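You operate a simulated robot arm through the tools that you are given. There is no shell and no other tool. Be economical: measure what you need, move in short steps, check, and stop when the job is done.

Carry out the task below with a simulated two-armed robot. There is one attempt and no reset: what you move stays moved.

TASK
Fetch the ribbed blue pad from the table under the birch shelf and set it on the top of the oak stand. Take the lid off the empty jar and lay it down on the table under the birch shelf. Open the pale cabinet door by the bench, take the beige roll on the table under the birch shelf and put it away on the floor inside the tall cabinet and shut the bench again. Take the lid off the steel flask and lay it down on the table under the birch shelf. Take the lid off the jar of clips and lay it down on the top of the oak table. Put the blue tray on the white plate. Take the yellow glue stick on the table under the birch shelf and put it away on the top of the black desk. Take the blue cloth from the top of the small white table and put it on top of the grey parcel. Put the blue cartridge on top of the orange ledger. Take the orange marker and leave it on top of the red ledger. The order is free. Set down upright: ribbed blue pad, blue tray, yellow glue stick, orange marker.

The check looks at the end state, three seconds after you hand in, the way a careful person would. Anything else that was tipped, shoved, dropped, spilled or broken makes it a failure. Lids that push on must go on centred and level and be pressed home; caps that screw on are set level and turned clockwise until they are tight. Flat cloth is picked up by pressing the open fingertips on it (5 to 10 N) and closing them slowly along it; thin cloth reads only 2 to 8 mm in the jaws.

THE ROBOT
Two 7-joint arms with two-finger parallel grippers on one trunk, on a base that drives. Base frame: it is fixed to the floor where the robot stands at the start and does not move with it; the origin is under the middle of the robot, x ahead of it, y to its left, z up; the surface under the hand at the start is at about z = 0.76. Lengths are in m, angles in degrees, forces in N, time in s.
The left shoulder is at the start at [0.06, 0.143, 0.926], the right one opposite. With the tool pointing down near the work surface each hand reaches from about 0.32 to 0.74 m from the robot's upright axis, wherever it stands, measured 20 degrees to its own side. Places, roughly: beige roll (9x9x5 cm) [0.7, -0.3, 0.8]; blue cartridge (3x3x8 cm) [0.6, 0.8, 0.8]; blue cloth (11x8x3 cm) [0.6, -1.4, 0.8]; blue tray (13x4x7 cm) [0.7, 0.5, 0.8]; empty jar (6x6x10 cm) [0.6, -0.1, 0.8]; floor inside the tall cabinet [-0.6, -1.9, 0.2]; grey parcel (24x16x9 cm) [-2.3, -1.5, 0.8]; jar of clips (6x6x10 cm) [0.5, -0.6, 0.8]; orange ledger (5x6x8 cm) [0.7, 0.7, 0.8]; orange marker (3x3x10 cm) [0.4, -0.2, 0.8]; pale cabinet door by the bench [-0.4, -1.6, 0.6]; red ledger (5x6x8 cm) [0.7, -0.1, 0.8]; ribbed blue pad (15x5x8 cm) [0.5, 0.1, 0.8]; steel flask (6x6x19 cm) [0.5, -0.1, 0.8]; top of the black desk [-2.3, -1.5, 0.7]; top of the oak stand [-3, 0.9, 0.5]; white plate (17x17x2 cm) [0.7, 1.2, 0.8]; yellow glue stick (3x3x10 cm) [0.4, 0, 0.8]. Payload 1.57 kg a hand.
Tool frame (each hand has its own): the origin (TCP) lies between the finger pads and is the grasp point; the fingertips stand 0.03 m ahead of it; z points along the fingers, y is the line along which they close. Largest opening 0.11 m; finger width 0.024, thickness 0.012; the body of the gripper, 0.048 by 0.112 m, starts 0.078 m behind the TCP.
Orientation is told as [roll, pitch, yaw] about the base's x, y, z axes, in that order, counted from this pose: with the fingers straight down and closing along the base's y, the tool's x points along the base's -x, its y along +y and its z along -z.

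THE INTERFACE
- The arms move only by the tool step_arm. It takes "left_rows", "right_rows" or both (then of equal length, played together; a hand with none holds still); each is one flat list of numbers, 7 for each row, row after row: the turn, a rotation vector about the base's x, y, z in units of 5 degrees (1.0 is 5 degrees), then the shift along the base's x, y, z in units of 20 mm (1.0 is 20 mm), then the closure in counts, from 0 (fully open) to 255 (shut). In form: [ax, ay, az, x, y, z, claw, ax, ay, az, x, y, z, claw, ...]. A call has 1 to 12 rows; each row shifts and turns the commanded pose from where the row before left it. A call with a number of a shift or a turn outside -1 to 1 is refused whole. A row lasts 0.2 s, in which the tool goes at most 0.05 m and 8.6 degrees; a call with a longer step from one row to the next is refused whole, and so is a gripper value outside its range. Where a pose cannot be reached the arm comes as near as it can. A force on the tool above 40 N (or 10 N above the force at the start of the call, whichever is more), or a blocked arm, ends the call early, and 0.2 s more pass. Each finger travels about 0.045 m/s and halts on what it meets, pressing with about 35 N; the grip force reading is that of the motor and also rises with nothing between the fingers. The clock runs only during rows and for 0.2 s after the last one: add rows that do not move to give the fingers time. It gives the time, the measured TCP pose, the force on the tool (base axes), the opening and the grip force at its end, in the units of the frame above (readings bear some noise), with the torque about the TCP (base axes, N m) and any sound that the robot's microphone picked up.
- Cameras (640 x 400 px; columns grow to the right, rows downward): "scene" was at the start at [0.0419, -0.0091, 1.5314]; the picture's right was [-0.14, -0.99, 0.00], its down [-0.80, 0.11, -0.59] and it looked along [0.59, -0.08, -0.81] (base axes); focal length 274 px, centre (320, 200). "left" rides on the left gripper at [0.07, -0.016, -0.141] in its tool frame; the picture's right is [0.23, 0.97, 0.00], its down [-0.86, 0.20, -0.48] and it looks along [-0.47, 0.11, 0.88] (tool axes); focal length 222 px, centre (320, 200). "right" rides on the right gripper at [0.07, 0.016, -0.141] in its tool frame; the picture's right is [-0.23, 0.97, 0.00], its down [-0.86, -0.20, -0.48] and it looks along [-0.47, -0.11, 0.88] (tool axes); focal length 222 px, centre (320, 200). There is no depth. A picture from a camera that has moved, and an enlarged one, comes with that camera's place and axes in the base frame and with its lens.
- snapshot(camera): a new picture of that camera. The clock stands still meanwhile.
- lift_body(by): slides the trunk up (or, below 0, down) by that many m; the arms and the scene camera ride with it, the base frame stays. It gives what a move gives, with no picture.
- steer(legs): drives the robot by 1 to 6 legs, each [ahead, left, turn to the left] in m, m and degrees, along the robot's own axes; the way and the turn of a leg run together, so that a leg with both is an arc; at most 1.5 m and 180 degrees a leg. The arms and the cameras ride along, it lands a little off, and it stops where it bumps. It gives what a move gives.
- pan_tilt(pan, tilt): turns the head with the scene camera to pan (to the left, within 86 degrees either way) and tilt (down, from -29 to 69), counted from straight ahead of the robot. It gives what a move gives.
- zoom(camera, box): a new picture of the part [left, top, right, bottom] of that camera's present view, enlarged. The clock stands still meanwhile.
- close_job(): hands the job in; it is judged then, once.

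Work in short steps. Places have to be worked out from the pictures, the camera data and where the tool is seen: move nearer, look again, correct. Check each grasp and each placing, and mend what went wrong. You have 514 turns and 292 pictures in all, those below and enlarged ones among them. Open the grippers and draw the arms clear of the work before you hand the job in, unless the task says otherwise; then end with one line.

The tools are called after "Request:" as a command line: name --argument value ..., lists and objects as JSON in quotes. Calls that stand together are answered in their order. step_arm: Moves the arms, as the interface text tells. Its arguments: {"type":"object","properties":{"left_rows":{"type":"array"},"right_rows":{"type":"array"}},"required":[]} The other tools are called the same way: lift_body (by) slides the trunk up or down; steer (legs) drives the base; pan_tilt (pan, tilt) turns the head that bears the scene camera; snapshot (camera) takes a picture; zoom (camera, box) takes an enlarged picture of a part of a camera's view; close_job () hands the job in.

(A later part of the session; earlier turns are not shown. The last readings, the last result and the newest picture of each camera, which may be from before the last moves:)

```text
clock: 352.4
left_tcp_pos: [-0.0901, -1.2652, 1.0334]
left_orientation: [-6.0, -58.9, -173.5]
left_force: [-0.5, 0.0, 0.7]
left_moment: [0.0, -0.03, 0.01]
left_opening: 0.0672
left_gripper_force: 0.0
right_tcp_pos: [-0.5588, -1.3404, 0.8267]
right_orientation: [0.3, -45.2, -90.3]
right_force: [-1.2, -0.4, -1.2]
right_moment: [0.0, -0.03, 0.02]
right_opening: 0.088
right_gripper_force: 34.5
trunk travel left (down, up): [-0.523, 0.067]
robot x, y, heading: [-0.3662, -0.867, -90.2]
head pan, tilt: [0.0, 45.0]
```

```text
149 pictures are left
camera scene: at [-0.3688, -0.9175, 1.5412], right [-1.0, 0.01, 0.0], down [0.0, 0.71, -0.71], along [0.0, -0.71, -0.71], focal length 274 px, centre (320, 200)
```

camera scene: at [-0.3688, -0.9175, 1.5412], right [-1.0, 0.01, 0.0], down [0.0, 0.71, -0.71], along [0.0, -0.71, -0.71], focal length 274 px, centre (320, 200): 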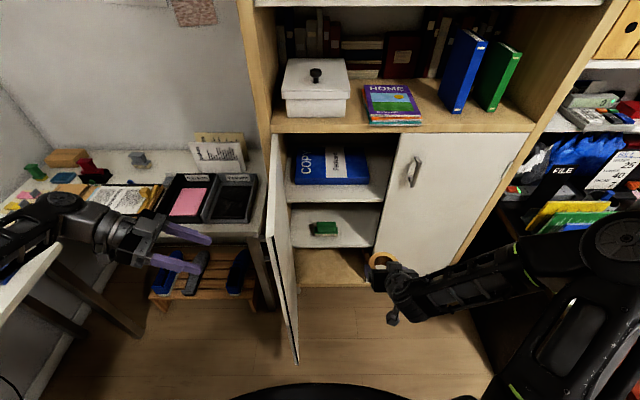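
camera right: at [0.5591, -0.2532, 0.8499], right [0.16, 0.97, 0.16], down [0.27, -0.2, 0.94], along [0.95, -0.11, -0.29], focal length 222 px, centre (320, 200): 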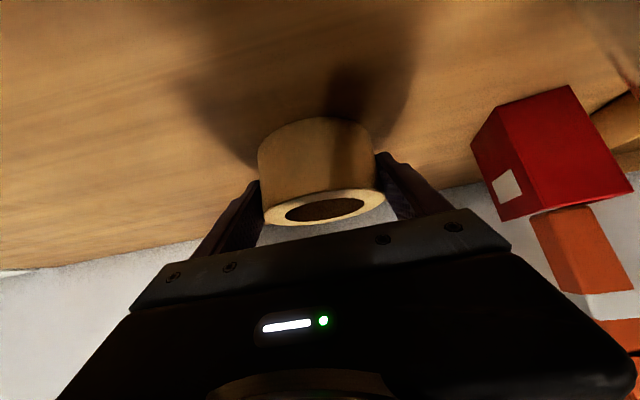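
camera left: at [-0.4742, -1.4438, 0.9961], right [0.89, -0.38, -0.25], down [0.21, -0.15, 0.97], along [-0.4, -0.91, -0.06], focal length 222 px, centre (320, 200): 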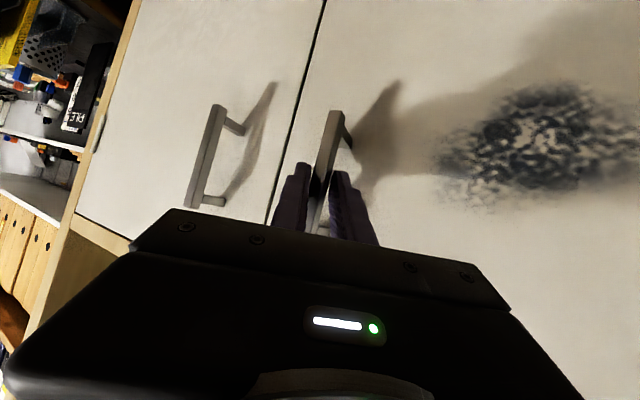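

Floor inside is at z≈0.17, clear between x≈-0.24 and -0.58. First pull the left arm in so the trunk can go down.

Request:
step_arm --left_rows '[0, 0, 1, -0.1, 0.3, 0, 100, 0, 0, 1, -0.1, 0.3, 0, 100, 0, 0, 1, -0.1, 0.3, 0, 100, 0, 0, 1, -0.1, 0.3, 0, 100, 0, 0, 1, -0.1, 0.3, 0, 100, 0, 0, 1, -0.1, 0.3, 0, 100, 0, 0, 1, -0.1, 0.3, 0, 100, 0, 0, 1, -0.1, 0.3, 0, 100, 0, 0, 1, 0, 0, 0, 100, 0, 0, 1, 0, 0, 0, 100, 0, 0, 1, 0, 0, 0, 100, 0, 0, 1, 0, 0, 0, 100]'

Request:
step_arm --left_rows '[1, 0, 1, 0, 0, 0, 100, 1, 0, 1, 0, 0, 0, 100, 1, 0, 1, 0, 0, 0, 100, 1, 0, 1, 0, 0, 0, 100, 1, 0, 0, 0, 0, 0, 100, 1, 0, 0, 0, 0, 0, 100, 1, 0, 0, 0, 0, 0, 100, 1, 0, 0, 0, 0, 0, 100]'

Request:
snapshot --camera "scene"

```text
clock: 355.0
left_tcp_pos: [-0.0767, -1.2358, 1.0473]
left_orientation: [-6.1, -58.9, -113.4]
left_force: [-0.1, 0.1, -1.3]
left_moment: [0.01, -0.02, -0.01]
left_opening: 0.0669
left_gripper_force: 0.0
left hand out of reach, approached as far as the arm can: row 10, 11, 12
right_tcp_pos: [-0.5583, -1.3402, 0.8245]
right_orientation: [0.2, -45.1, -90.2]
right_force: [-0.5, -0.3, 0.3]
right_moment: [0.0, 0.01, 0.0]
right_opening: 0.0877
right_gripper_force: 35.1
trunk travel left (down, up): [-0.523, 0.067]
robot x, y, heading: [-0.3682, -0.8658, -90.2]
head pan, tilt: [0.0, 45.0]
```

```text
clock: 356.8
left_tcp_pos: [-0.0746, -1.2373, 1.0474]
left_orientation: [-11.4, -19.4, -89.0]
left_force: [0.1, 0.1, -0.5]
left_moment: [-0.01, -0.03, 0.03]
left_opening: 0.067
left_gripper_force: 0.1
left hand out of reach, approached as far as the arm can: row 1
right_tcp_pos: [-0.5584, -1.3413, 0.8261]
right_orientation: [0.1, -44.9, -90.2]
right_force: [0.1, -0.2, -1.1]
right_moment: [0.01, -0.02, 0.02]
right_opening: 0.0878
right_gripper_force: 35.0
trunk travel left (down, up): [-0.523, 0.067]
robot x, y, heading: [-0.3667, -0.8681, -90.3]
head pan, tilt: [0.0, 45.0]
```

```text
148 pictures are left
camera scene: at [-0.3673, -0.9178, 1.5412], right [-1.0, 0.01, 0.0], down [0.0, 0.71, -0.71], along [0.0, -0.71, -0.71], focal length 274 px, centre (320, 200)
```

scene: 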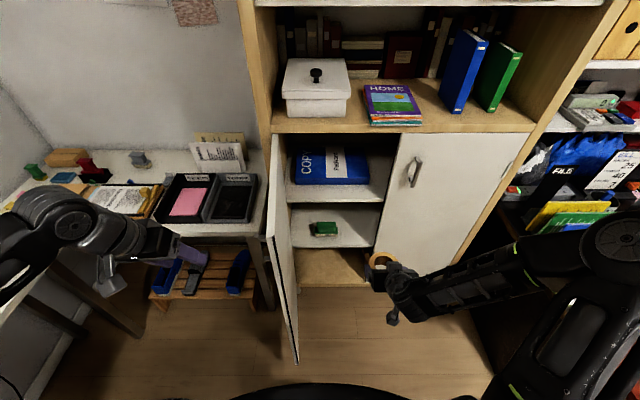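

Check the right elbow's clearance to the black desk before lowering.

Request:
pan_tilt --pan -50 --tilt 45

Request:
snapshot --camera "scene"

```text
clock: 357.9
left_tcp_pos: [-0.0741, -1.2388, 1.048]
left_orientation: [-11.4, -19.5, -89.0]
left_force: [0.4, -0.6, 0.2]
left_moment: [-0.01, 0.01, -0.03]
left_opening: 0.067
left_gripper_force: 0.1
right_tcp_pos: [-0.5585, -1.3395, 0.8261]
right_orientation: [0.2, -45.1, -90.2]
right_force: [-0.3, 0.4, -0.1]
right_moment: [0.03, 0.0, 0.0]
right_opening: 0.088
right_gripper_force: 34.6
trunk travel left (down, up): [-0.523, 0.067]
robot x, y, heading: [-0.3659, -0.8669, -90.4]
head pan, tilt: [-50.0, 45.0]
```

```text
147 pictures are left
camera scene: at [-0.4293, -0.8881, 1.5412], right [-0.64, 0.77, 0.0], down [0.54, 0.45, -0.71], along [-0.54, -0.45, -0.71], focal length 274 px, centre (320, 200)
```

scene: 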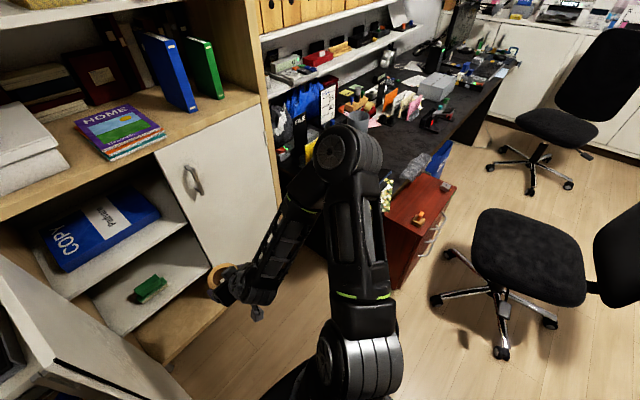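

I'll back up, extend the right arm (which straightens the elbow inward) before lowering, then drive the roll in.

Request:
steer --legs '[[-0.28, 0, 0]]'

Request:
step_arm --right_rows '[0, 0, 0, 0.5, -1, 0, 110, 0, 0, 0, 0.5, -1, 0, 110, 0, 0, 0, 0.5, -1, 0, 110, 0, 0, 0, 0.5, -1, 0, 110, 0, 0, 0, 0.5, -1, 0, 110, 0, 0, 0, 0.5, -1, 0, 110, 0, 0, 0, 0.5, -1, 0, 110, 0, 0, 0, 0.5, -1, 0, 110, 0, 0, 0, 0.5, -1, 0, 110, 0, 0, 0, 0.5, -1, 0, 110, 0, 0, 0, 0.5, -1, 0, 110, 0, 0, 0, 0.5, -1, 0, 110]'

Request:
step_arm --right_rows '[0, 0, 0, 0.5, -1, 0, 110, 0, 0, 0, 0.5, -1, 0, 110, 0, 0, 0, 0, -1, 0, 110, 0, 0, 0, 0, 0, 0, 110]'

Request:
pan_tilt --pan -10 --tilt 50

Request:
snapshot --camera "scene"

```text
clock: 359.9
left_tcp_pos: [-0.0719, -0.9574, 1.0485]
left_orientation: [-11.5, -19.5, -89.1]
left_force: [-0.1, 0.5, 0.6]
left_moment: [0.01, -0.01, 0.0]
left_opening: 0.0668
left_gripper_force: 0.1
right_tcp_pos: [-0.5565, -1.0606, 0.8267]
right_orientation: [0.2, -45.1, -90.2]
right_force: [0.0, -0.6, -1.1]
right_moment: [0.01, -0.02, -0.02]
right_opening: 0.0878
right_gripper_force: 34.9
trunk travel left (down, up): [-0.523, 0.067]
robot x, y, heading: [-0.3638, -0.5878, -90.3]
head pan, tilt: [-50.0, 45.0]
```

```text
clock: 362.5
left_tcp_pos: [-0.0719, -0.9591, 1.0482]
left_orientation: [-11.4, -19.4, -89.0]
left_force: [-0.1, 0.9, 0.3]
left_moment: [0.0, 0.01, 0.03]
left_opening: 0.0672
left_gripper_force: 0.0
right_tcp_pos: [-0.4352, -1.3026, 0.8258]
right_orientation: [0.2, -45.0, -90.2]
right_force: [0.9, 0.4, -1.7]
right_moment: [0.01, 0.01, -0.02]
right_opening: 0.0877
right_gripper_force: 34.8
trunk travel left (down, up): [-0.523, 0.067]
robot x, y, heading: [-0.3641, -0.5915, -90.1]
head pan, tilt: [-50.0, 45.0]
```

```text
clock: 363.5
left_tcp_pos: [-0.072, -0.9584, 1.0482]
left_orientation: [-11.4, -19.4, -89.0]
left_force: [-0.4, -0.6, -1.0]
left_moment: [0.02, 0.0, -0.01]
left_opening: 0.067
left_gripper_force: 0.1
right_tcp_pos: [-0.4165, -1.3623, 0.8252]
right_orientation: [0.2, -45.0, -90.2]
right_force: [-0.5, 0.7, -0.4]
right_moment: [0.01, 0.02, -0.03]
right_opening: 0.0875
right_gripper_force: 34.9
trunk travel left (down, up): [-0.523, 0.067]
robot x, y, heading: [-0.3634, -0.589, -90.4]
head pan, tilt: [-50.0, 45.0]
```

```text
clock: 364.6
left_tcp_pos: [-0.0737, -0.9581, 1.0488]
left_orientation: [-11.4, -19.4, -89.0]
left_force: [0.6, 0.1, -0.1]
left_moment: [0.02, 0.0, 0.01]
left_opening: 0.067
left_gripper_force: 0.0
right_tcp_pos: [-0.4162, -1.3618, 0.8261]
right_orientation: [0.2, -45.1, -90.2]
right_force: [0.0, 0.3, -0.9]
right_moment: [0.05, -0.01, 0.02]
right_opening: 0.088
right_gripper_force: 35.4
trunk travel left (down, up): [-0.523, 0.067]
robot x, y, heading: [-0.3613, -0.5906, -90.2]
head pan, tilt: [-10.0, 50.0]
```

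```text
146 pictures are left
camera scene: at [-0.3789, -0.6331, 1.5343], right [-0.98, 0.18, 0.0], down [0.14, 0.75, -0.64], along [-0.12, -0.63, -0.77], focal length 274 px, centre (320, 200)
```

scene: 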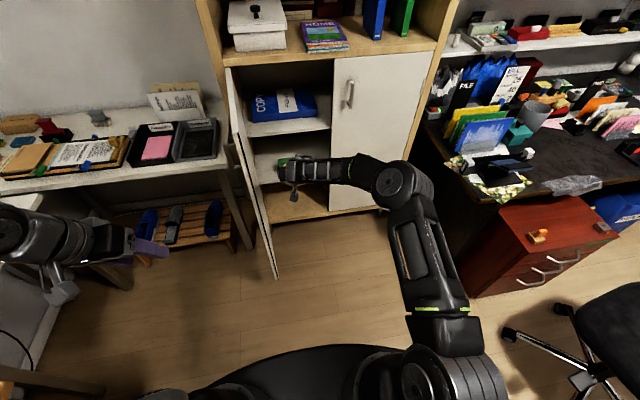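

Arm is extended with the elbow well clear. Lower the trunk 0.5 m.

Request:
lift_body --by -0.5

Request:
snapshot --camera "scene"

Request:
snapshot --camera "right"

```text
refused: -0.5 is not a number from -0.4 to 0.4
```

```text
145 pictures are left
camera scene: at [-0.3789, -0.6331, 1.5343], right [-0.98, 0.18, 0.0], down [0.14, 0.75, -0.64], along [-0.12, -0.63, -0.77], focal length 274 px, centre (320, 200)
```

scene: 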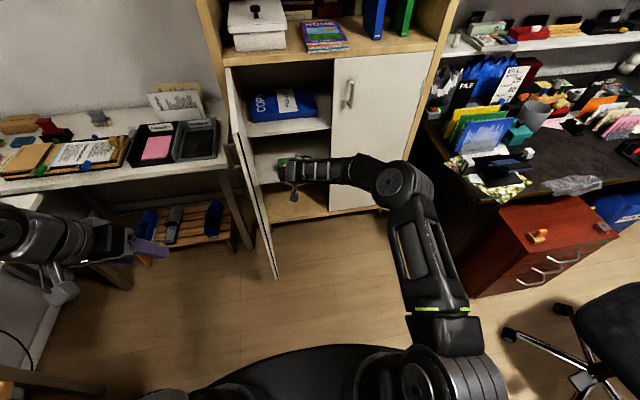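

```text
144 pictures are left
camera right: at [-0.4005, -1.2129, 0.8756], right [0.97, -0.16, 0.16], down [-0.2, -0.27, 0.94], along [-0.11, -0.95, -0.29], focal length 222 px, centre (320, 200)
```

right: 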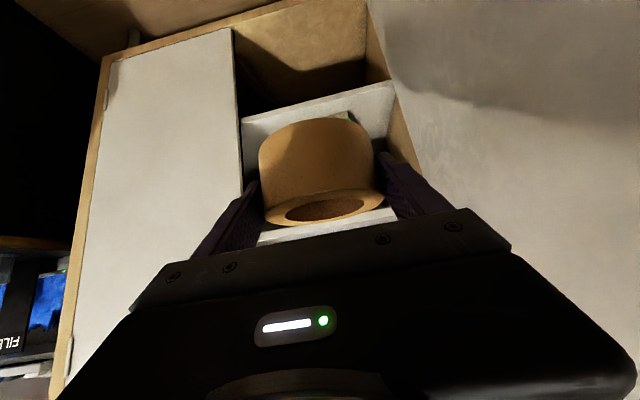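

Lower in two moves (max 0.4 each).

Request:
lift_body --by -0.3

Request:
lift_body --by -0.2

Request:
snapshot --camera "scene"

Request:
snapshot --camera "right"

```text
clock: 367.6
left_tcp_pos: [-0.0729, -0.9589, 0.7482]
left_orientation: [-11.4, -19.4, -89.1]
left_force: [-0.5, 0.2, 0.1]
left_moment: [0.02, -0.02, -0.01]
left_opening: 0.0669
left_gripper_force: 0.0
right_tcp_pos: [-0.4168, -1.362, 0.5247]
right_orientation: [0.3, -45.1, -90.2]
right_force: [0.8, 0.6, -1.5]
right_moment: [0.02, 0.01, -0.04]
right_opening: 0.0877
right_gripper_force: 35.4
trunk travel left (down, up): [-0.223, 0.367]
robot x, y, heading: [-0.3623, -0.5852, -90.4]
head pan, tilt: [-10.0, 50.0]
```

```text
clock: 369.7
left_tcp_pos: [-0.0728, -0.9575, 0.549]
left_orientation: [-11.5, -19.3, -88.9]
left_force: [0.2, 0.0, -0.1]
left_moment: [-0.01, 0.01, 0.0]
left_opening: 0.067
left_gripper_force: 0.0
right_tcp_pos: [-0.4169, -1.3628, 0.3253]
right_orientation: [0.2, -45.1, -90.2]
right_force: [0.0, 0.3, -0.5]
right_moment: [0.03, -0.01, 0.02]
right_opening: 0.0879
right_gripper_force: 34.9
trunk travel left (down, up): [-0.023, 0.567]
robot x, y, heading: [-0.3637, -0.5847, -90.6]
head pan, tilt: [-10.0, 50.0]
```

```text
143 pictures are left
camera scene: at [-0.3789, -0.633, 1.0344], right [-0.98, 0.18, 0.0], down [0.14, 0.75, -0.64], along [-0.12, -0.63, -0.77], focal length 274 px, centre (320, 200)
```

scene: 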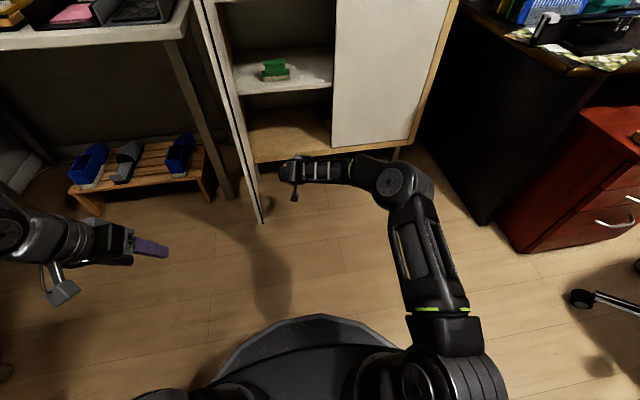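

```text
142 pictures are left
camera right: at [-0.4005, -1.2128, 0.3757], right [0.97, -0.16, 0.16], down [-0.2, -0.27, 0.94], along [-0.11, -0.95, -0.29], focal length 222 px, centre (320, 200)
```

right: 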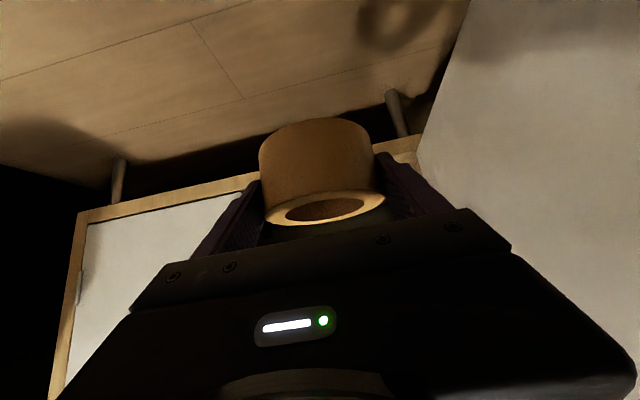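

Lower the right hand to just above the cabinet floor height, then drive 0.3 m in.

Request:
step_arm --right_rows '[0, 0, 0, 0, 0, -1, 110, 0, 0, 0, 0, 0, -1, 110, 0, 0, 0, 0, 0, -1, 110, 0, 0, 0, 0, 0, -1, 110, 0, 0, 0, 0, 0, 0, 110]'

Request:
steer --legs '[[0.25, 0, 0]]'

Request:
snapshot --camera "scene"

Request:
snapshot --camera "right"

```text
clock: 370.9
left_tcp_pos: [-0.0721, -0.958, 0.5489]
left_orientation: [-11.4, -19.4, -89.1]
left_force: [0.1, 0.7, -0.2]
left_moment: [-0.04, 0.05, -0.01]
left_opening: 0.067
left_gripper_force: 0.1
right_tcp_pos: [-0.4164, -1.3622, 0.2448]
right_orientation: [0.2, -45.1, -90.2]
right_force: [0.0, 0.2, -0.8]
right_moment: [0.02, -0.05, 0.01]
right_opening: 0.0877
right_gripper_force: 35.0
trunk travel left (down, up): [-0.023, 0.567]
robot x, y, heading: [-0.3645, -0.5905, -90.2]
head pan, tilt: [-10.0, 50.0]
```

```text
clock: 372.8
left_tcp_pos: [-0.074, -1.2095, 0.5497]
left_orientation: [-11.4, -19.3, -89.0]
left_force: [-0.4, -0.9, 0.1]
left_moment: [0.0, 0.02, 0.01]
left_opening: 0.0672
left_gripper_force: 0.1
right_tcp_pos: [-0.4204, -1.6122, 0.2456]
right_orientation: [0.2, -45.1, -90.2]
right_force: [-0.6, 0.0, -0.4]
right_moment: [-0.02, 0.01, -0.02]
right_opening: 0.0879
right_gripper_force: 35.4
trunk travel left (down, up): [-0.023, 0.567]
robot x, y, heading: [-0.3678, -0.8389, -90.1]
head pan, tilt: [-10.0, 50.0]
```

```text
141 pictures are left
camera scene: at [-0.3805, -0.8839, 1.0343], right [-0.98, 0.18, 0.0], down [0.14, 0.75, -0.64], along [-0.12, -0.63, -0.77], focal length 274 px, centre (320, 200)
```

scene: 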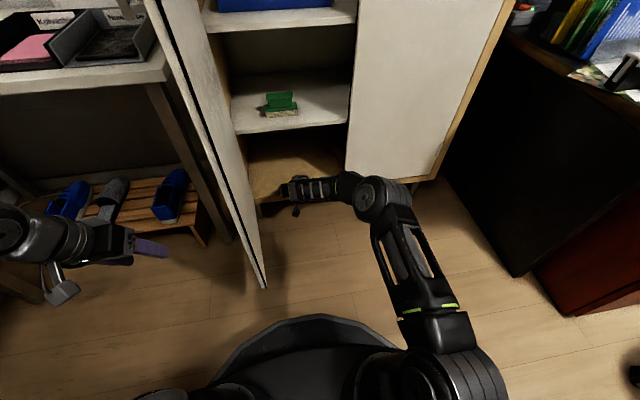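

```text
140 pictures are left
camera right: at [-0.4028, -1.4635, 0.2958], right [0.97, -0.16, 0.16], down [-0.2, -0.27, 0.94], along [-0.11, -0.95, -0.29], focal length 222 px, centre (320, 200)
```

right: 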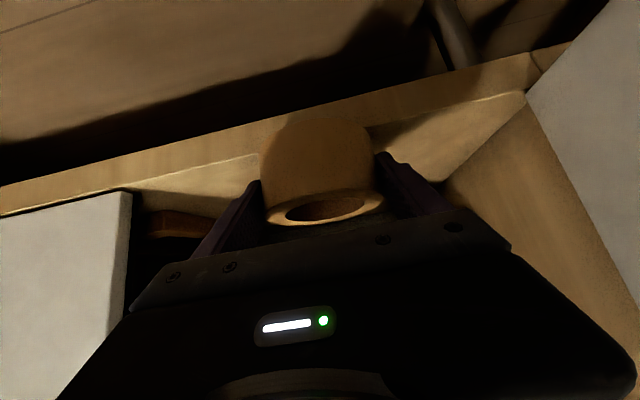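

Raise 1.5 cm for entry margin, then move in 13 cm with the arm/base.

Request:
step_arm --right_rows '[0, 0, 0, 0, 0, 0.75, 110, 0, 0, 0, 0, -1, 0, 110, 0, 0, 0, 0, -1, 0, 110, 0, 0, 0, 0, -1, 0, 110, 0, 0, 0, 0, 0, 0, 110]'

Request:
steer --legs '[[0.08, 0, 0]]'

Request:
snapshot --camera "right"

Request:
snapshot --camera "scene"

```text
clock: 374.0
left_tcp_pos: [-0.0746, -1.2098, 0.5481]
left_orientation: [-11.4, -19.4, -89.0]
left_force: [0.0, -0.1, -0.3]
left_moment: [0.04, -0.03, 0.01]
left_opening: 0.0669
left_gripper_force: 0.2
right_tcp_pos: [-0.4195, -1.6716, 0.2607]
right_orientation: [0.3, -45.1, -90.2]
right_force: [-0.9, 0.8, -1.5]
right_moment: [0.03, 0.0, 0.0]
right_opening: 0.0878
right_gripper_force: 34.4
trunk travel left (down, up): [-0.023, 0.567]
robot x, y, heading: [-0.3656, -0.8388, -90.2]
head pan, tilt: [-10.0, 50.0]
```

```text
clock: 375.0
left_tcp_pos: [-0.0747, -1.2907, 0.5489]
left_orientation: [-11.4, -19.4, -89.2]
left_force: [-1.5, -0.2, 0.3]
left_moment: [-0.03, -0.05, 0.04]
left_opening: 0.0669
left_gripper_force: 0.0
right_tcp_pos: [-0.4199, -1.7523, 0.2599]
right_orientation: [0.1, -45.1, -90.3]
right_force: [-0.1, -0.2, -0.6]
right_moment: [-0.03, 0.03, 0.04]
right_opening: 0.088
right_gripper_force: 35.2
trunk travel left (down, up): [-0.023, 0.567]
robot x, y, heading: [-0.3656, -0.9194, -90.2]
head pan, tilt: [-10.0, 50.0]
```

```text
139 pictures are left
camera right: at [-0.4037, -1.6027, 0.3116], right [0.97, -0.16, 0.16], down [-0.2, -0.27, 0.94], along [-0.11, -0.95, -0.29], focal length 222 px, centre (320, 200)
```

right: 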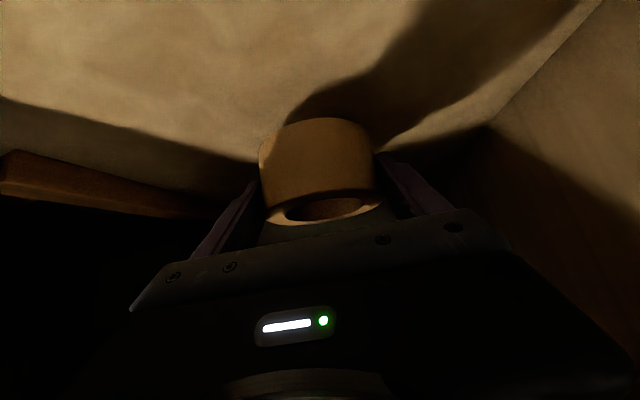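

```text
138 pictures are left
camera scene: at [-0.381, -0.9634, 1.0343], right [-0.98, 0.18, 0.0], down [0.14, 0.75, -0.64], along [-0.12, -0.63, -0.77], focal length 274 px, centre (320, 200)
```

scene: 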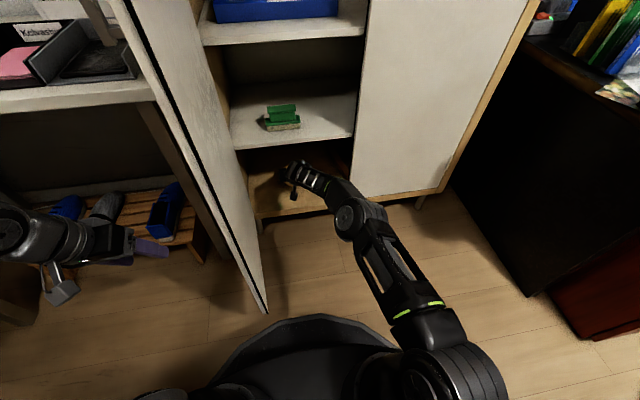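

Inside the cabinet. Lower gently until contact.

Request:
step_arm --right_rows '[0, 0, 0, 0, 0, -0.5, 110, 0, 0, 0, 0, 0, -0.5, 110, 0, 0, 0, 0, 0, -0.2, 110, 0, 0, 0, 0, 0, 0, 110]'

Request:
step_arm --right_rows '[0, 0, 0, 0, 0, -0.2, 110, 0, 0, 0, 0, 0, -0.2, 110, 0, 0, 0, 0, 0, 0, 110]'

Request:
step_arm --right_rows '[0, 0, 0, 0, 0, -0.15, 110, 0, 0, 0, 0, 0, -0.15, 110, 0, 0, 0, 0, 0, 0, 110]'

```text
clock: 376.0
left_tcp_pos: [-0.0738, -1.2903, 0.5486]
left_orientation: [-11.3, -19.4, -89.1]
left_force: [-0.7, -0.8, -0.3]
left_moment: [-0.01, 0.01, -0.03]
left_opening: 0.067
left_gripper_force: 0.0
right_tcp_pos: [-0.4209, -1.7513, 0.2367]
right_orientation: [0.3, -45.1, -90.2]
right_force: [-0.5, 0.1, -1.5]
right_moment: [-0.02, 0.02, 0.03]
right_opening: 0.0877
right_gripper_force: 34.8
trunk travel left (down, up): [-0.023, 0.567]
robot x, y, heading: [-0.3667, -0.9177, -90.4]
head pan, tilt: [-10.0, 50.0]
```

```text
clock: 376.8
left_tcp_pos: [-0.0743, -1.2888, 0.5488]
left_orientation: [-11.4, -19.5, -89.1]
left_force: [-0.4, -0.4, 0.5]
left_moment: [0.0, 0.02, 0.02]
left_opening: 0.0667
left_gripper_force: 0.1
right_tcp_pos: [-0.421, -1.7524, 0.2284]
right_orientation: [0.2, -45.1, -90.3]
right_force: [0.6, 0.8, -1.1]
right_moment: [-0.01, -0.03, 0.03]
right_opening: 0.0877
right_gripper_force: 35.0
trunk travel left (down, up): [-0.023, 0.567]
robot x, y, heading: [-0.3664, -0.9191, -90.4]
head pan, tilt: [-10.0, 50.0]
```

```text
clock: 377.6
left_tcp_pos: [-0.074, -1.2872, 0.5492]
left_orientation: [-11.3, -19.4, -89.2]
left_force: [-0.5, 0.1, 0.4]
left_moment: [0.02, -0.02, -0.01]
left_opening: 0.0669
left_gripper_force: 0.1
right_tcp_pos: [-0.4198, -1.7529, 0.227]
right_orientation: [0.3, -45.3, -90.3]
right_force: [-0.4, -0.1, 10.3]
right_moment: [0.28, 0.28, -0.01]
right_opening: 0.0877
right_gripper_force: 35.0
trunk travel left (down, up): [-0.023, 0.567]
robot x, y, heading: [-0.3697, -0.9178, -90.6]
head pan, tilt: [-10.0, 50.0]
```

Roll is down on the cabinet floor. Open wide and withdraw straight back.

Request:
step_arm --right_rows '[0, 0, 0, 0, 0, 0.05, 80, 0, 0, 0, 0, 0, 0, 40, 0, 0, 0, 0, 0, 0, 0, 0, 0, 0, 0, 0, 0, 0, 0, 0, 0, 0, 0.7, 0.4, 0, 0, 0, 0, 0, 0.8, 0.5, 0, 0, 0, 0, 0, 1, 0.3, 0, 0, 0, 0, 0, 1, 0, 0, 0, 0, 0, 0, 1, 0, 0, 0, 0, 0, 0, 1, 0, 0, 0, 0, 0, 0, 0, 0, 0]'

Request:
snapshot --camera "right"

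```text
clock: 380.0
left_tcp_pos: [-0.076, -1.2886, 0.5487]
left_orientation: [-11.4, -19.5, -89.1]
left_force: [0.0, 0.4, 0.3]
left_moment: [0.02, 0.01, 0.01]
left_opening: 0.0666
left_gripper_force: 0.2
right_tcp_pos: [-0.42, -1.6425, 0.249]
right_orientation: [0.3, -45.1, -90.3]
right_force: [-0.1, -0.1, -1.0]
right_moment: [0.0, 0.0, -0.04]
right_opening: 0.11
right_gripper_force: 0.0
trunk travel left (down, up): [-0.023, 0.567]
robot x, y, heading: [-0.3665, -0.9176, -90.3]
head pan, tilt: [-10.0, 50.0]
```

```text
137 pictures are left
camera right: at [-0.4032, -1.4928, 0.2991], right [0.97, -0.16, 0.16], down [-0.2, -0.26, 0.94], along [-0.11, -0.95, -0.29], focal length 222 px, centre (320, 200)
```

right: 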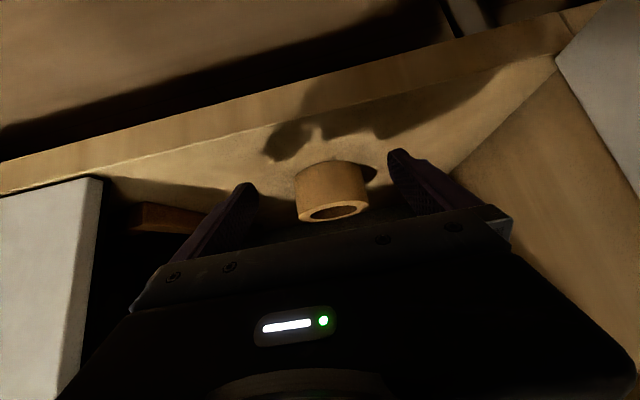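

Roll is inside. Back out, raise the trunk, and look at the door.

Request:
steer --legs '[[-0.25, 0, 0]]'

Request:
lift_body --by 0.3

Request:
pan_tilt --pan 0 --tilt 45

Request:
snapshot --camera "scene"

```text
clock: 381.9
left_tcp_pos: [-0.0746, -1.0391, 0.5487]
left_orientation: [-11.3, -19.4, -89.2]
left_force: [-0.3, -0.5, 0.3]
left_moment: [-0.02, 0.0, 0.01]
left_opening: 0.0669
left_gripper_force: 0.1
right_tcp_pos: [-0.4185, -1.391, 0.2487]
right_orientation: [0.2, -45.0, -90.4]
right_force: [0.8, 0.3, -0.7]
right_moment: [0.01, -0.02, 0.02]
right_opening: 0.1101
right_gripper_force: 0.2
trunk travel left (down, up): [-0.023, 0.567]
robot x, y, heading: [-0.3618, -0.6692, -90.5]
head pan, tilt: [-10.0, 50.0]
```

```text
clock: 384.9
left_tcp_pos: [-0.0739, -1.0398, 0.8475]
left_orientation: [-11.4, -19.4, -89.1]
left_force: [-0.7, -1.0, -0.2]
left_moment: [0.02, -0.01, 0.01]
left_opening: 0.0668
left_gripper_force: 0.0
right_tcp_pos: [-0.4193, -1.392, 0.5483]
right_orientation: [0.2, -45.1, -90.4]
right_force: [0.6, 0.5, 0.3]
right_moment: [-0.02, -0.03, 0.01]
right_opening: 0.11
right_gripper_force: 0.1
trunk travel left (down, up): [-0.323, 0.267]
robot x, y, heading: [-0.3599, -0.6661, -90.5]
head pan, tilt: [-10.0, 50.0]
```

```text
clock: 385.6
left_tcp_pos: [-0.0731, -1.0405, 0.8478]
left_orientation: [-11.4, -19.4, -89.2]
left_force: [0.1, -0.4, 1.0]
left_moment: [0.01, -0.01, 0.01]
left_opening: 0.067
left_gripper_force: 0.1
right_tcp_pos: [-0.4189, -1.3916, 0.5475]
right_orientation: [0.2, -45.1, -90.4]
right_force: [-0.2, 0.0, 0.0]
right_moment: [-0.02, -0.02, 0.04]
right_opening: 0.1098
right_gripper_force: 0.0
trunk travel left (down, up): [-0.323, 0.267]
robot x, y, heading: [-0.3643, -0.6691, -90.6]
head pan, tilt: [0.0, 45.0]
```

```text
136 pictures are left
camera scene: at [-0.3658, -0.7183, 1.3412], right [-1.0, 0.01, 0.0], down [0.01, 0.71, -0.71], along [-0.01, -0.71, -0.71], focal length 274 px, centre (320, 200)
```

scene: 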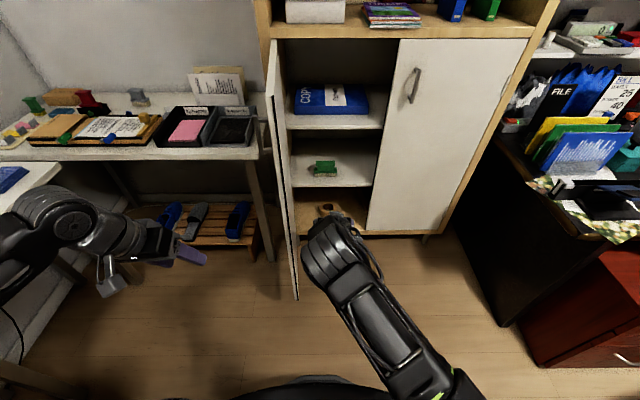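

Extend the left hand (closed) along the outer side of the door below handle height.

Request:
step_arm --left_rows '[0, 0, 0, 0, -1, -0.6, 255, 0, 0, 0, 0, -1, -0.6, 255, 0, 0, 0, 0, -1, -0.6, 255, 0, 0, 0, 0, -1, -0.6, 255, 0, 0, 0, 0, -1, -0.6, 255, 0, 0, 0, 0, -1, -0.6, 255, 0, 0, 0, 0, -1, -0.6, 255, 0, 0, 0, 0, -1, -0.6, 255, 0, 0, 0, 0, -1, -0.6, 255, 0, 0, 0, 0, -1, -0.6, 255, 0, 0, 0, 0, -1, 0, 255, 0, 0, 0, 0, -1, 0, 255]' --right_rows '[0, 0, 0, -0.3, 1, 0, 255, 0, 0, 0, -0.3, 1, 0, 255, 0, 0, 0, -0.3, 1, 0, 255, 0, 0, 0, -0.3, 1, 0, 255, 0, 0, 0, -0.3, 1, 0, 255, 0, 0, 0, -0.3, 1, 0, 255, 0, 0, 0, -0.3, 1, 0, 255, 0, 0, 0, -0.3, 1, 0, 255, 0, 0, 0, 0, 0, 0, 255, 0, 0, 0, 0, 0, 0, 255, 0, 0, 0, 0, 0, 0, 255, 0, 0, 0, 0, 0, 0, 255]'

Request:
snapshot --camera "scene"

```text
clock: 388.2
left_tcp_pos: [-0.0739, -1.2782, 0.7276]
left_orientation: [-11.4, -19.4, -89.2]
left_force: [0.8, 0.1, -0.2]
left_moment: [0.0, -0.01, -0.01]
left_opening: 0.0
left_gripper_force: 22.3
right_tcp_pos: [-0.4674, -1.2322, 0.55]
right_orientation: [0.2, -45.1, -90.4]
right_force: [-1.0, 0.3, 0.5]
right_moment: [0.0, 0.01, 0.01]
right_opening: 0.0
right_gripper_force: 20.7
trunk travel left (down, up): [-0.323, 0.267]
robot x, y, heading: [-0.3659, -0.6707, -90.4]
head pan, tilt: [0.0, 45.0]
```

```text
135 pictures are left
camera scene: at [-0.3659, -0.7184, 1.3412], right [-1.0, 0.01, 0.0], down [0.01, 0.71, -0.71], along [-0.01, -0.71, -0.71], focal length 274 px, centre (320, 200)
```

scene: 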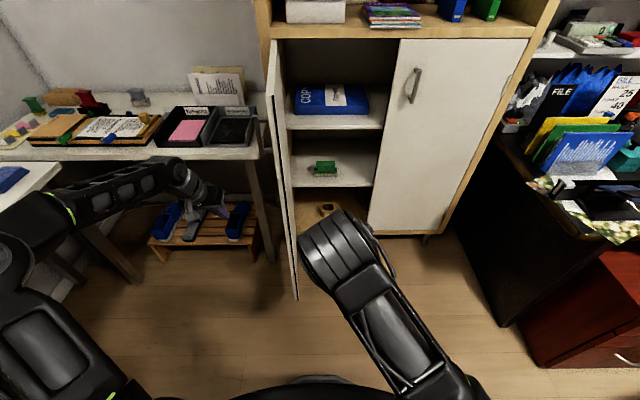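

Push the door's outer face toward closed along its arc with the left fist.

Request:
step_arm --left_rows '[0, 0, 0, -1, -0.3, 0, 255, 0, 0, 0, -1, -0.3, 0, 255, 0, 0, 0, -1, -0.3, 0, 255, 0, 0, 0, -1, -0.3, 0, 255, 0, 0, 0, -1, -0.2, 0, 255, 0, 0, 0, -1, -0.1, 0, 255, 0, 0, 0, -1, -0.1, 0, 255, 0, 0, 0, -1, -0.1, 0, 255, 0, 0, 0, -1, -0.1, 0, 255, 0, 0, 0, -1, -0.1, 0, 255, 0, 0, 0, 0, 0, 0, 255]'

Request:
snapshot --camera "scene"

```text
clock: 390.6
left_tcp_pos: [-0.2733, -1.3167, 0.7288]
left_orientation: [-11.4, -19.5, -89.2]
left_force: [-0.1, 0.7, -0.6]
left_moment: [0.03, 0.01, -0.02]
left_opening: 0.0001
left_gripper_force: 21.6
right_tcp_pos: [-0.4675, -1.2325, 0.5482]
right_orientation: [0.3, -45.1, -90.4]
right_force: [0.5, 0.2, 0.4]
right_moment: [0.03, -0.02, -0.02]
right_opening: 0.0
right_gripper_force: 21.3
trunk travel left (down, up): [-0.323, 0.267]
robot x, y, heading: [-0.3632, -0.668, -90.5]
head pan, tilt: [0.0, 45.0]
```

```text
134 pictures are left
camera scene: at [-0.366, -0.7184, 1.3412], right [-1.0, 0.01, 0.0], down [0.01, 0.71, -0.71], along [-0.01, -0.71, -0.71], focal length 274 px, centre (320, 200)
```

scene: 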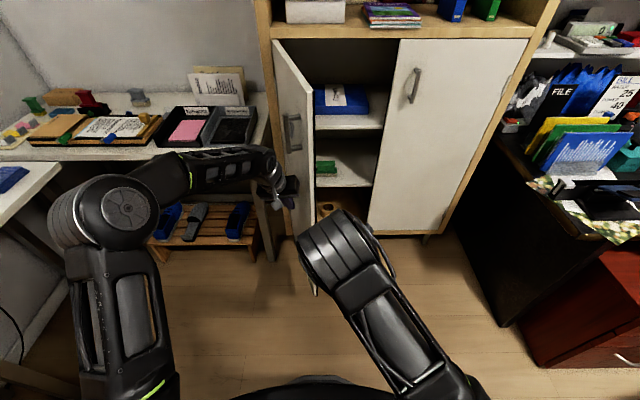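

Good. Pull the right hand further back/right and continue the arc with the left.

Request:
step_arm --right_rows '[0, 0, 0, -1, 0.6, 0, 255, 0, 0, 0, -1, 0.6, 0, 255, 0, 0, 0, -1, 0.6, 0, 255, 0, 0, 0, -1, 0.6, 0, 255, 0, 0, 0, -1, 0.6, 0, 255, 0, 0, 0, 0, 0, 0, 255]'

Request:
step_arm --left_rows '[0, 0, 0, -1, -0.3, 0, 255, 0, 0, 0, -1, -0.3, 0, 255, 0, 0, 0, -1, -0.4, 0, 255, 0, 0, 0, -1, -0.4, 0, 255, 0, 0, 0, -1, -0.55, 0, 255, 0, 0, 0, -1, -0.6, 0, 255, 0, 0, 0, -0.9, -0.7, 0, 255, 0, 0, 0, -0.9, -0.75, 0, 255, 0, 0, 0, 0, 0, 0, 255]'

Request:
snapshot --camera "scene"

```text
clock: 392.0
left_tcp_pos: [-0.2732, -1.3174, 0.7287]
left_orientation: [-11.4, -19.4, -89.2]
left_force: [-0.4, 0.1, 0.7]
left_moment: [0.01, 0.03, -0.03]
left_opening: 0.0
left_gripper_force: 21.2
right_tcp_pos: [-0.568, -1.1716, 0.5478]
right_orientation: [0.3, -45.2, -90.2]
right_force: [0.1, 0.2, -0.1]
right_moment: [0.04, 0.0, -0.02]
right_opening: 0.0
right_gripper_force: 21.4
trunk travel left (down, up): [-0.323, 0.267]
robot x, y, heading: [-0.3643, -0.6672, -90.8]
head pan, tilt: [0.0, 45.0]
```

```text
clock: 394.0
left_tcp_pos: [-0.4299, -1.3976, 0.7287]
left_orientation: [-11.5, -19.4, -89.2]
left_force: [0.7, 0.0, 0.6]
left_moment: [0.0, -0.03, 0.01]
left_opening: 0.0
left_gripper_force: 20.7
right_tcp_pos: [-0.5664, -1.1728, 0.5475]
right_orientation: [0.2, -45.1, -90.4]
right_force: [-0.2, -0.2, -0.6]
right_moment: [-0.04, -0.01, 0.03]
right_opening: 0.0001
right_gripper_force: 21.5
trunk travel left (down, up): [-0.323, 0.267]
robot x, y, heading: [-0.3626, -0.67, -90.4]
head pan, tilt: [0.0, 45.0]
```

```text
133 pictures are left
camera scene: at [-0.3661, -0.7185, 1.3412], right [-1.0, 0.01, 0.0], down [0.01, 0.71, -0.71], along [-0.01, -0.71, -0.71], focal length 274 px, centre (320, 200)
```

scene: 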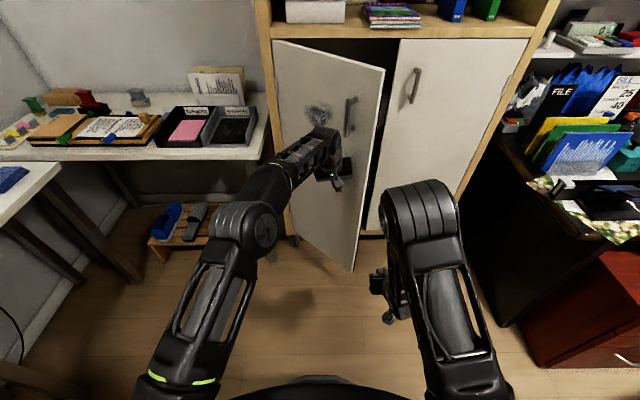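

Continue to fully closed.

Request:
step_arm --left_rows '[0, 0, 0, -0.8, -0.7, 0, 255, 0, 0, 0, -0.8, -0.75, 0, 255, 0, 0, 0, -0.75, -0.8, 0, 255, 0, 0, 0, -0.6, -0.9, 0, 255, 0, 0, 0, -0.5, -0.95, 0, 255, 0, 0, 0, -0.4, -1, 0, 255, 0, 0, 0, -0.3, -1, 0, 255, 0, 0, 0, -0.2, -1, 0, 255, 0, 0, 0, -0.1, -1, 0, 255, 0, 0, 0, 0, 0, 0, 255]'

Request:
snapshot --camera "scene"

```text
clock: 396.2
left_tcp_pos: [-0.4521, -1.4065, 0.7178]
left_orientation: [-11.5, -19.4, -89.2]
left_force: [-0.4, 0.5, 0.7]
left_moment: [0.02, 0.01, -0.01]
left_opening: 0.0001
left_gripper_force: 21.3
left hand out of reach, approached as far as the arm can: row 1, 2, 3, 4, 5, 6, 7, 8, 9
right_tcp_pos: [-0.5663, -1.1728, 0.5484]
right_orientation: [0.3, -45.0, -90.4]
right_force: [-0.1, 0.4, 0.2]
right_moment: [-0.02, -0.05, 0.0]
right_opening: 0.0
right_gripper_force: 21.3
trunk travel left (down, up): [-0.323, 0.267]
robot x, y, heading: [-0.3631, -0.6676, -90.3]
head pan, tilt: [0.0, 45.0]
```

```text
132 pictures are left
camera scene: at [-0.3659, -0.7184, 1.3412], right [-1.0, 0.01, 0.0], down [0.01, 0.71, -0.71], along [-0.01, -0.71, -0.71], focal length 274 px, centre (320, 200)
```

scene: 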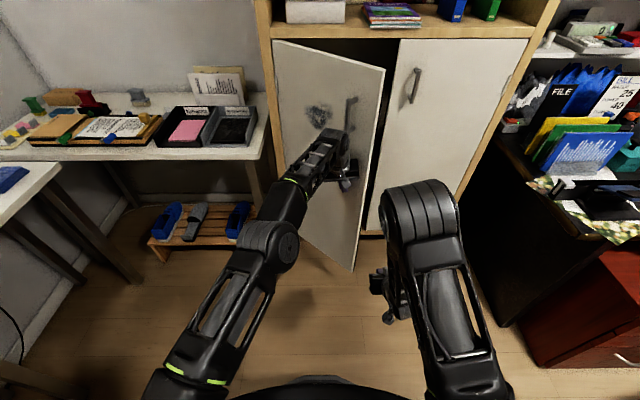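

Left arm at its reach limit; drive forward to push the door shut.

Request:
steer --legs '[[0.18, 0, 0]]'

Request:
snapshot --camera "scene"

```text
clock: 397.7
left_tcp_pos: [-0.4516, -1.5872, 0.7176]
left_orientation: [-11.4, -19.4, -89.0]
left_force: [-0.1, 0.0, 0.5]
left_moment: [-0.07, 0.03, -0.02]
left_opening: 0.0
left_gripper_force: 21.2
right_tcp_pos: [-0.567, -1.3535, 0.5486]
right_orientation: [0.3, -45.1, -90.1]
right_force: [-0.1, -0.6, 0.8]
right_moment: [0.01, 0.01, 0.01]
right_opening: 0.0
right_gripper_force: 21.0
trunk travel left (down, up): [-0.323, 0.267]
robot x, y, heading: [-0.3625, -0.8468, -90.3]
head pan, tilt: [0.0, 45.0]
```

```text
131 pictures are left
camera scene: at [-0.3671, -0.8994, 1.3412], right [-1.0, 0.01, 0.0], down [0.0, 0.71, -0.71], along [0.0, -0.71, -0.71], focal length 274 px, centre (320, 200)
```

scene: 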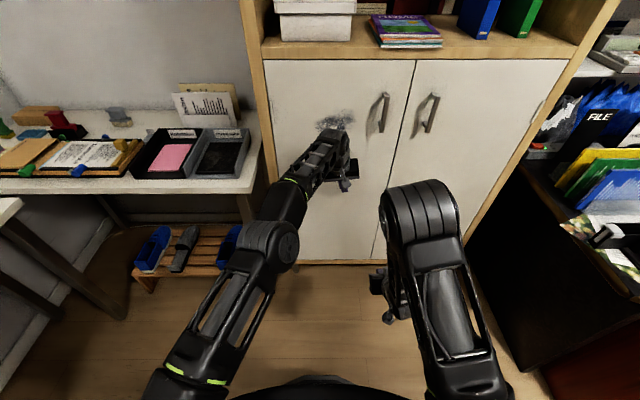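

Looks shut; give it a firm last push of 3 cm.

Request:
steer --legs '[[0.03, 0, 0]]'

Request:
zoom --camera "scene" --box '[240, 40, 480, 200]'

```text
clock: 398.5
left_tcp_pos: [-0.453, -1.6154, 0.7189]
left_orientation: [-11.4, -19.4, -89.0]
left_force: [0.3, 6.4, -0.1]
left_moment: [0.17, 0.09, -0.01]
left_opening: 0.0003
left_gripper_force: 21.1
right_tcp_pos: [-0.5665, -1.3835, 0.5475]
right_orientation: [0.2, -45.1, -90.2]
right_force: [-0.7, -0.3, 0.5]
right_moment: [0.02, 0.0, -0.02]
right_opening: 0.0002
right_gripper_force: 20.8
trunk travel left (down, up): [-0.323, 0.267]
robot x, y, heading: [-0.3636, -0.8769, -90.5]
head pan, tilt: [0.0, 45.0]
```

```text
2.50 times, centred on (360, 120) of scene
camera zoom: at [-0.3672, -0.9284, 1.3413], right [-1.0, 0.01, 0.0], down [0.0, 0.71, -0.71], along [0.0, -0.71, -0.71], focal length 685 px, centre (220, 400)
```

zoom: 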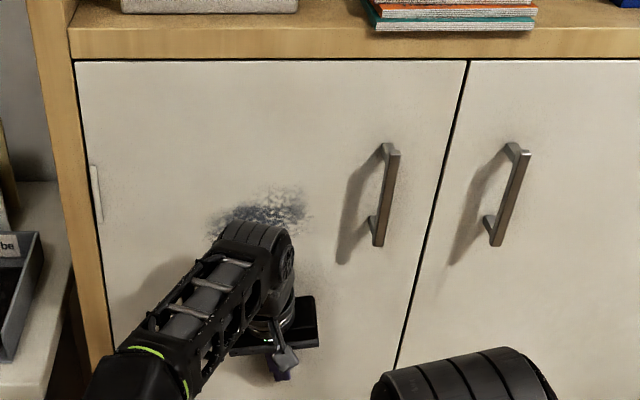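

Door is shut. Back off, raise the trunk, and retract both hands.

Request:
steer --legs '[[-0.28, 0, 0]]'

Request:
lift_body --by 0.2

Request:
step_arm --left_rows '[0, 0, 0, 0.8, 0.8, 1, 200, 0, 0, 0, 0.8, 0.8, 1, 100, 0, 0, 0, 0.8, 0.8, 1, 0, 0, 0, 0, 0.8, 0.8, 0.5, 0, 0, 0, 0, 0.8, 0.8, 0, 0, 0, 0, 0, 0.8, 0.8, 0, 0, 0, 0, 0, 0.8, 0.8, 0, 0, 1, 0, 0, 0.8, 0.8, 0, 0, 1, 0, 0, 0.8, 0.8, 0, 0, 1, 0, 0, 0.8, 0.5, 0, 0, 0.8, 0, 0, 0.8, 0, 0, 0, 0, 0, 0, 0.8, 0, 0, 0]' --right_rows '[0, 0, 0, 0, 0.5, 1, 200, 0, 0, 0, 0, 0.5, 1, 100, 0, 0, 0, 0, 0.5, 1, 0, 0, 0, 0, 0, 0, 1, 0, 0, 0, 0, 0, 0, 1, 0, 0, 0, 0, 0, 0, 1, 0, 0, 0, 0, 0, 0, 1, 0, 0, 0, 0, 0, 0, 1, 0, 0, 0, 0, 0, 0, 1, 0, 0, 0, 0, 0, 0, 1, 0, 0, 0, 0, 0, 0, 0, 0, 0, 0, 0, 0, 0, 0, 0]'

Request:
snapshot --camera "scene"

```text
clock: 400.5
left_tcp_pos: [-0.4496, -1.3356, 0.7188]
left_orientation: [-11.4, -19.4, -89.0]
left_force: [0.1, 0.2, 0.5]
left_moment: [-0.03, 0.02, 0.02]
left_opening: 0.0
left_gripper_force: 21.6
right_tcp_pos: [-0.5649, -1.1029, 0.5481]
right_orientation: [0.2, -45.1, -90.2]
right_force: [-0.1, 0.6, -0.7]
right_moment: [-0.01, -0.01, 0.01]
right_opening: 0.0001
right_gripper_force: 21.1
trunk travel left (down, up): [-0.323, 0.267]
robot x, y, heading: [-0.3646, -0.5979, -90.4]
head pan, tilt: [0.0, 45.0]
```

```text
clock: 402.6
left_tcp_pos: [-0.4508, -1.3359, 0.9189]
left_orientation: [-11.4, -19.3, -89.0]
left_force: [-0.3, 0.1, -0.1]
left_moment: [-0.01, 0.02, -0.01]
left_opening: 0.0
left_gripper_force: 21.2
right_tcp_pos: [-0.5657, -1.1031, 0.7483]
right_orientation: [0.2, -45.1, -90.2]
right_force: [-0.1, 0.1, 0.2]
right_moment: [0.03, -0.02, 0.0]
right_opening: 0.0001
right_gripper_force: 21.1
trunk travel left (down, up): [-0.523, 0.067]
robot x, y, heading: [-0.3644, -0.5998, -90.5]
head pan, tilt: [0.0, 45.0]
```

```text
clock: 405.2
left_tcp_pos: [-0.257, -1.1819, 0.9881]
left_orientation: [-11.1, -0.2, -89.1]
left_force: [-0.4, 1.3, 1.1]
left_moment: [0.02, 0.0, -0.01]
left_opening: 0.1094
left_gripper_force: 0.0
right_tcp_pos: [-0.5662, -1.0807, 0.9471]
right_orientation: [0.2, -45.2, -90.2]
right_force: [-0.3, -0.4, -1.0]
right_moment: [0.01, 0.03, 0.04]
right_opening: 0.11
right_gripper_force: 0.1
right hand out of reach, approached as far as the arm can: row 5, 6
trunk travel left (down, up): [-0.523, 0.067]
robot x, y, heading: [-0.3633, -0.5973, -90.5]
head pan, tilt: [0.0, 45.0]
```

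```text
129 pictures are left
camera scene: at [-0.3654, -0.648, 1.5413], right [-1.0, 0.01, 0.0], down [0.0, 0.71, -0.71], along [0.0, -0.71, -0.71], focal length 274 px, centre (320, 200)
```

scene: 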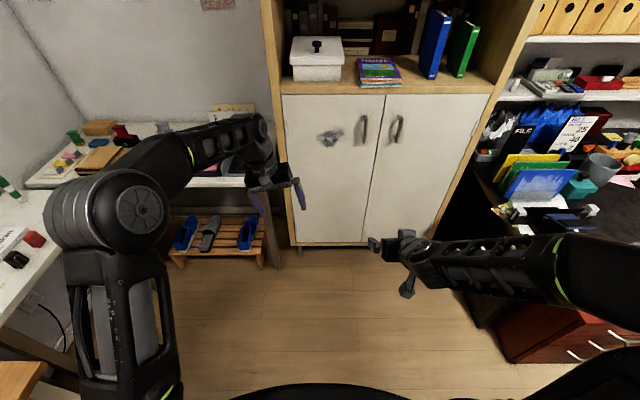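

Restore both tools to vertical, then turn to heading 0 and move toward the small white table.

Request:
step_arm --left_rows '[0, -0.73, 0, 0.3, 0.5, 0.5, 0, 0, -0.73, 0, 0.3, 0.5, 0.5, 0, 0, -0.73, 0, 0.3, 0.5, 0.5, 0, 0, 0, 0, 0.3, 0.5, 0, 0, 0, 0, 0, 0.3, 0.5, 0, 0, 0, 0, 0, 0, 0, 0, 0, 0, 0, 0, 0, 0, 0, 0, 0, 0, 0, 0, 0, 0, 0, 0, 0, 0, 0, 0, 0, 0]' --right_rows '[1, 0, 0, 0, 0, 0, 0, 1, 0, 0, 0, 0, 0, 0, 1, 0, 0, 0, 0, 0, 0, 1, 0, 0, 0, 0, 0, 0, 1, 0, 0, 0, 0, 0.5, 0, 1, 0, 0, 0, 0, 0.5, 0, 1, 0, 0, 0, 0, 0.5, 0, 1, 0, 0, 0, 0, 0.5, 0, 1, 0, 0, 0, 0, 0.5, 0]'

Request:
steer --legs '[[0, 0, 90]]'

Request:
pan_tilt --pan -35 --tilt 40

Request:
snapshot --camera "scene"

```text
clock: 407.2
left_tcp_pos: [-0.2275, -1.1322, 1.0191]
left_orientation: [-0.3, -0.5, -89.2]
left_force: [-0.7, 0.3, -0.7]
left_moment: [-0.01, 0.02, 0.01]
left_opening: 0.1099
left_gripper_force: 0.0
right_tcp_pos: [-0.5662, -1.0811, 0.9963]
right_orientation: [0.1, 0.1, -90.1]
right_force: [0.3, -0.4, 0.1]
right_moment: [-0.03, 0.03, 0.0]
right_opening: 0.1098
right_gripper_force: 0.2
trunk travel left (down, up): [-0.523, 0.067]
robot x, y, heading: [-0.3681, -0.595, -90.4]
head pan, tilt: [0.0, 45.0]
```

```text
clock: 411.4
left_tcp_pos: [0.1695, -0.4674, 1.0189]
left_orientation: [-0.3, -0.4, 0.3]
left_force: [0.0, 0.5, 0.9]
left_moment: [-0.01, -0.04, -0.04]
left_opening: 0.1099
left_gripper_force: 0.0
right_tcp_pos: [0.1177, -0.8034, 0.9963]
right_orientation: [0.1, -0.2, -0.6]
right_force: [0.7, -0.3, -0.6]
right_moment: [0.0, 0.0, -0.05]
right_opening: 0.1102
right_gripper_force: 0.1
trunk travel left (down, up): [-0.523, 0.067]
robot x, y, heading: [-0.3639, -0.6016, -0.7]
head pan, tilt: [0.0, 45.0]
```

```text
clock: 412.4
left_tcp_pos: [0.1718, -0.4656, 1.0196]
left_orientation: [-0.1, -0.4, 0.4]
left_force: [0.2, 0.4, 1.0]
left_moment: [-0.01, -0.01, 0.0]
left_opening: 0.1102
left_gripper_force: 0.0
right_tcp_pos: [0.1167, -0.8038, 0.996]
right_orientation: [0.1, -0.2, -0.6]
right_force: [-0.5, 1.0, -0.7]
right_moment: [0.03, 0.0, -0.02]
right_opening: 0.11
right_gripper_force: 0.0
trunk travel left (down, up): [-0.523, 0.067]
robot x, y, heading: [-0.3657, -0.5924, -0.8]
head pan, tilt: [-35.0, 40.0]
```

```text
128 pictures are left
camera scene: at [-0.3261, -0.6462, 1.5485], right [-0.58, -0.81, 0.0], down [-0.52, 0.38, -0.77], along [0.62, -0.45, -0.64], focal length 274 px, centre (320, 200)
```

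scene: 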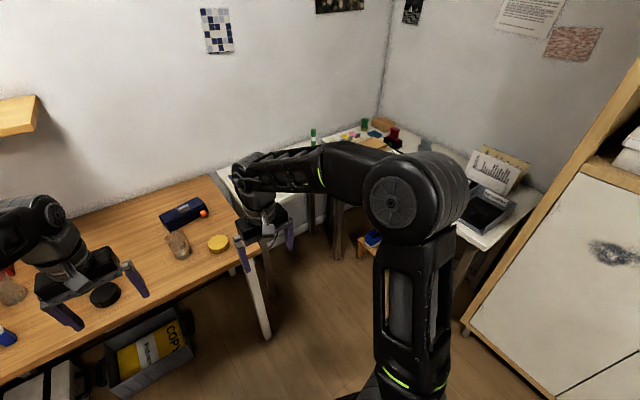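

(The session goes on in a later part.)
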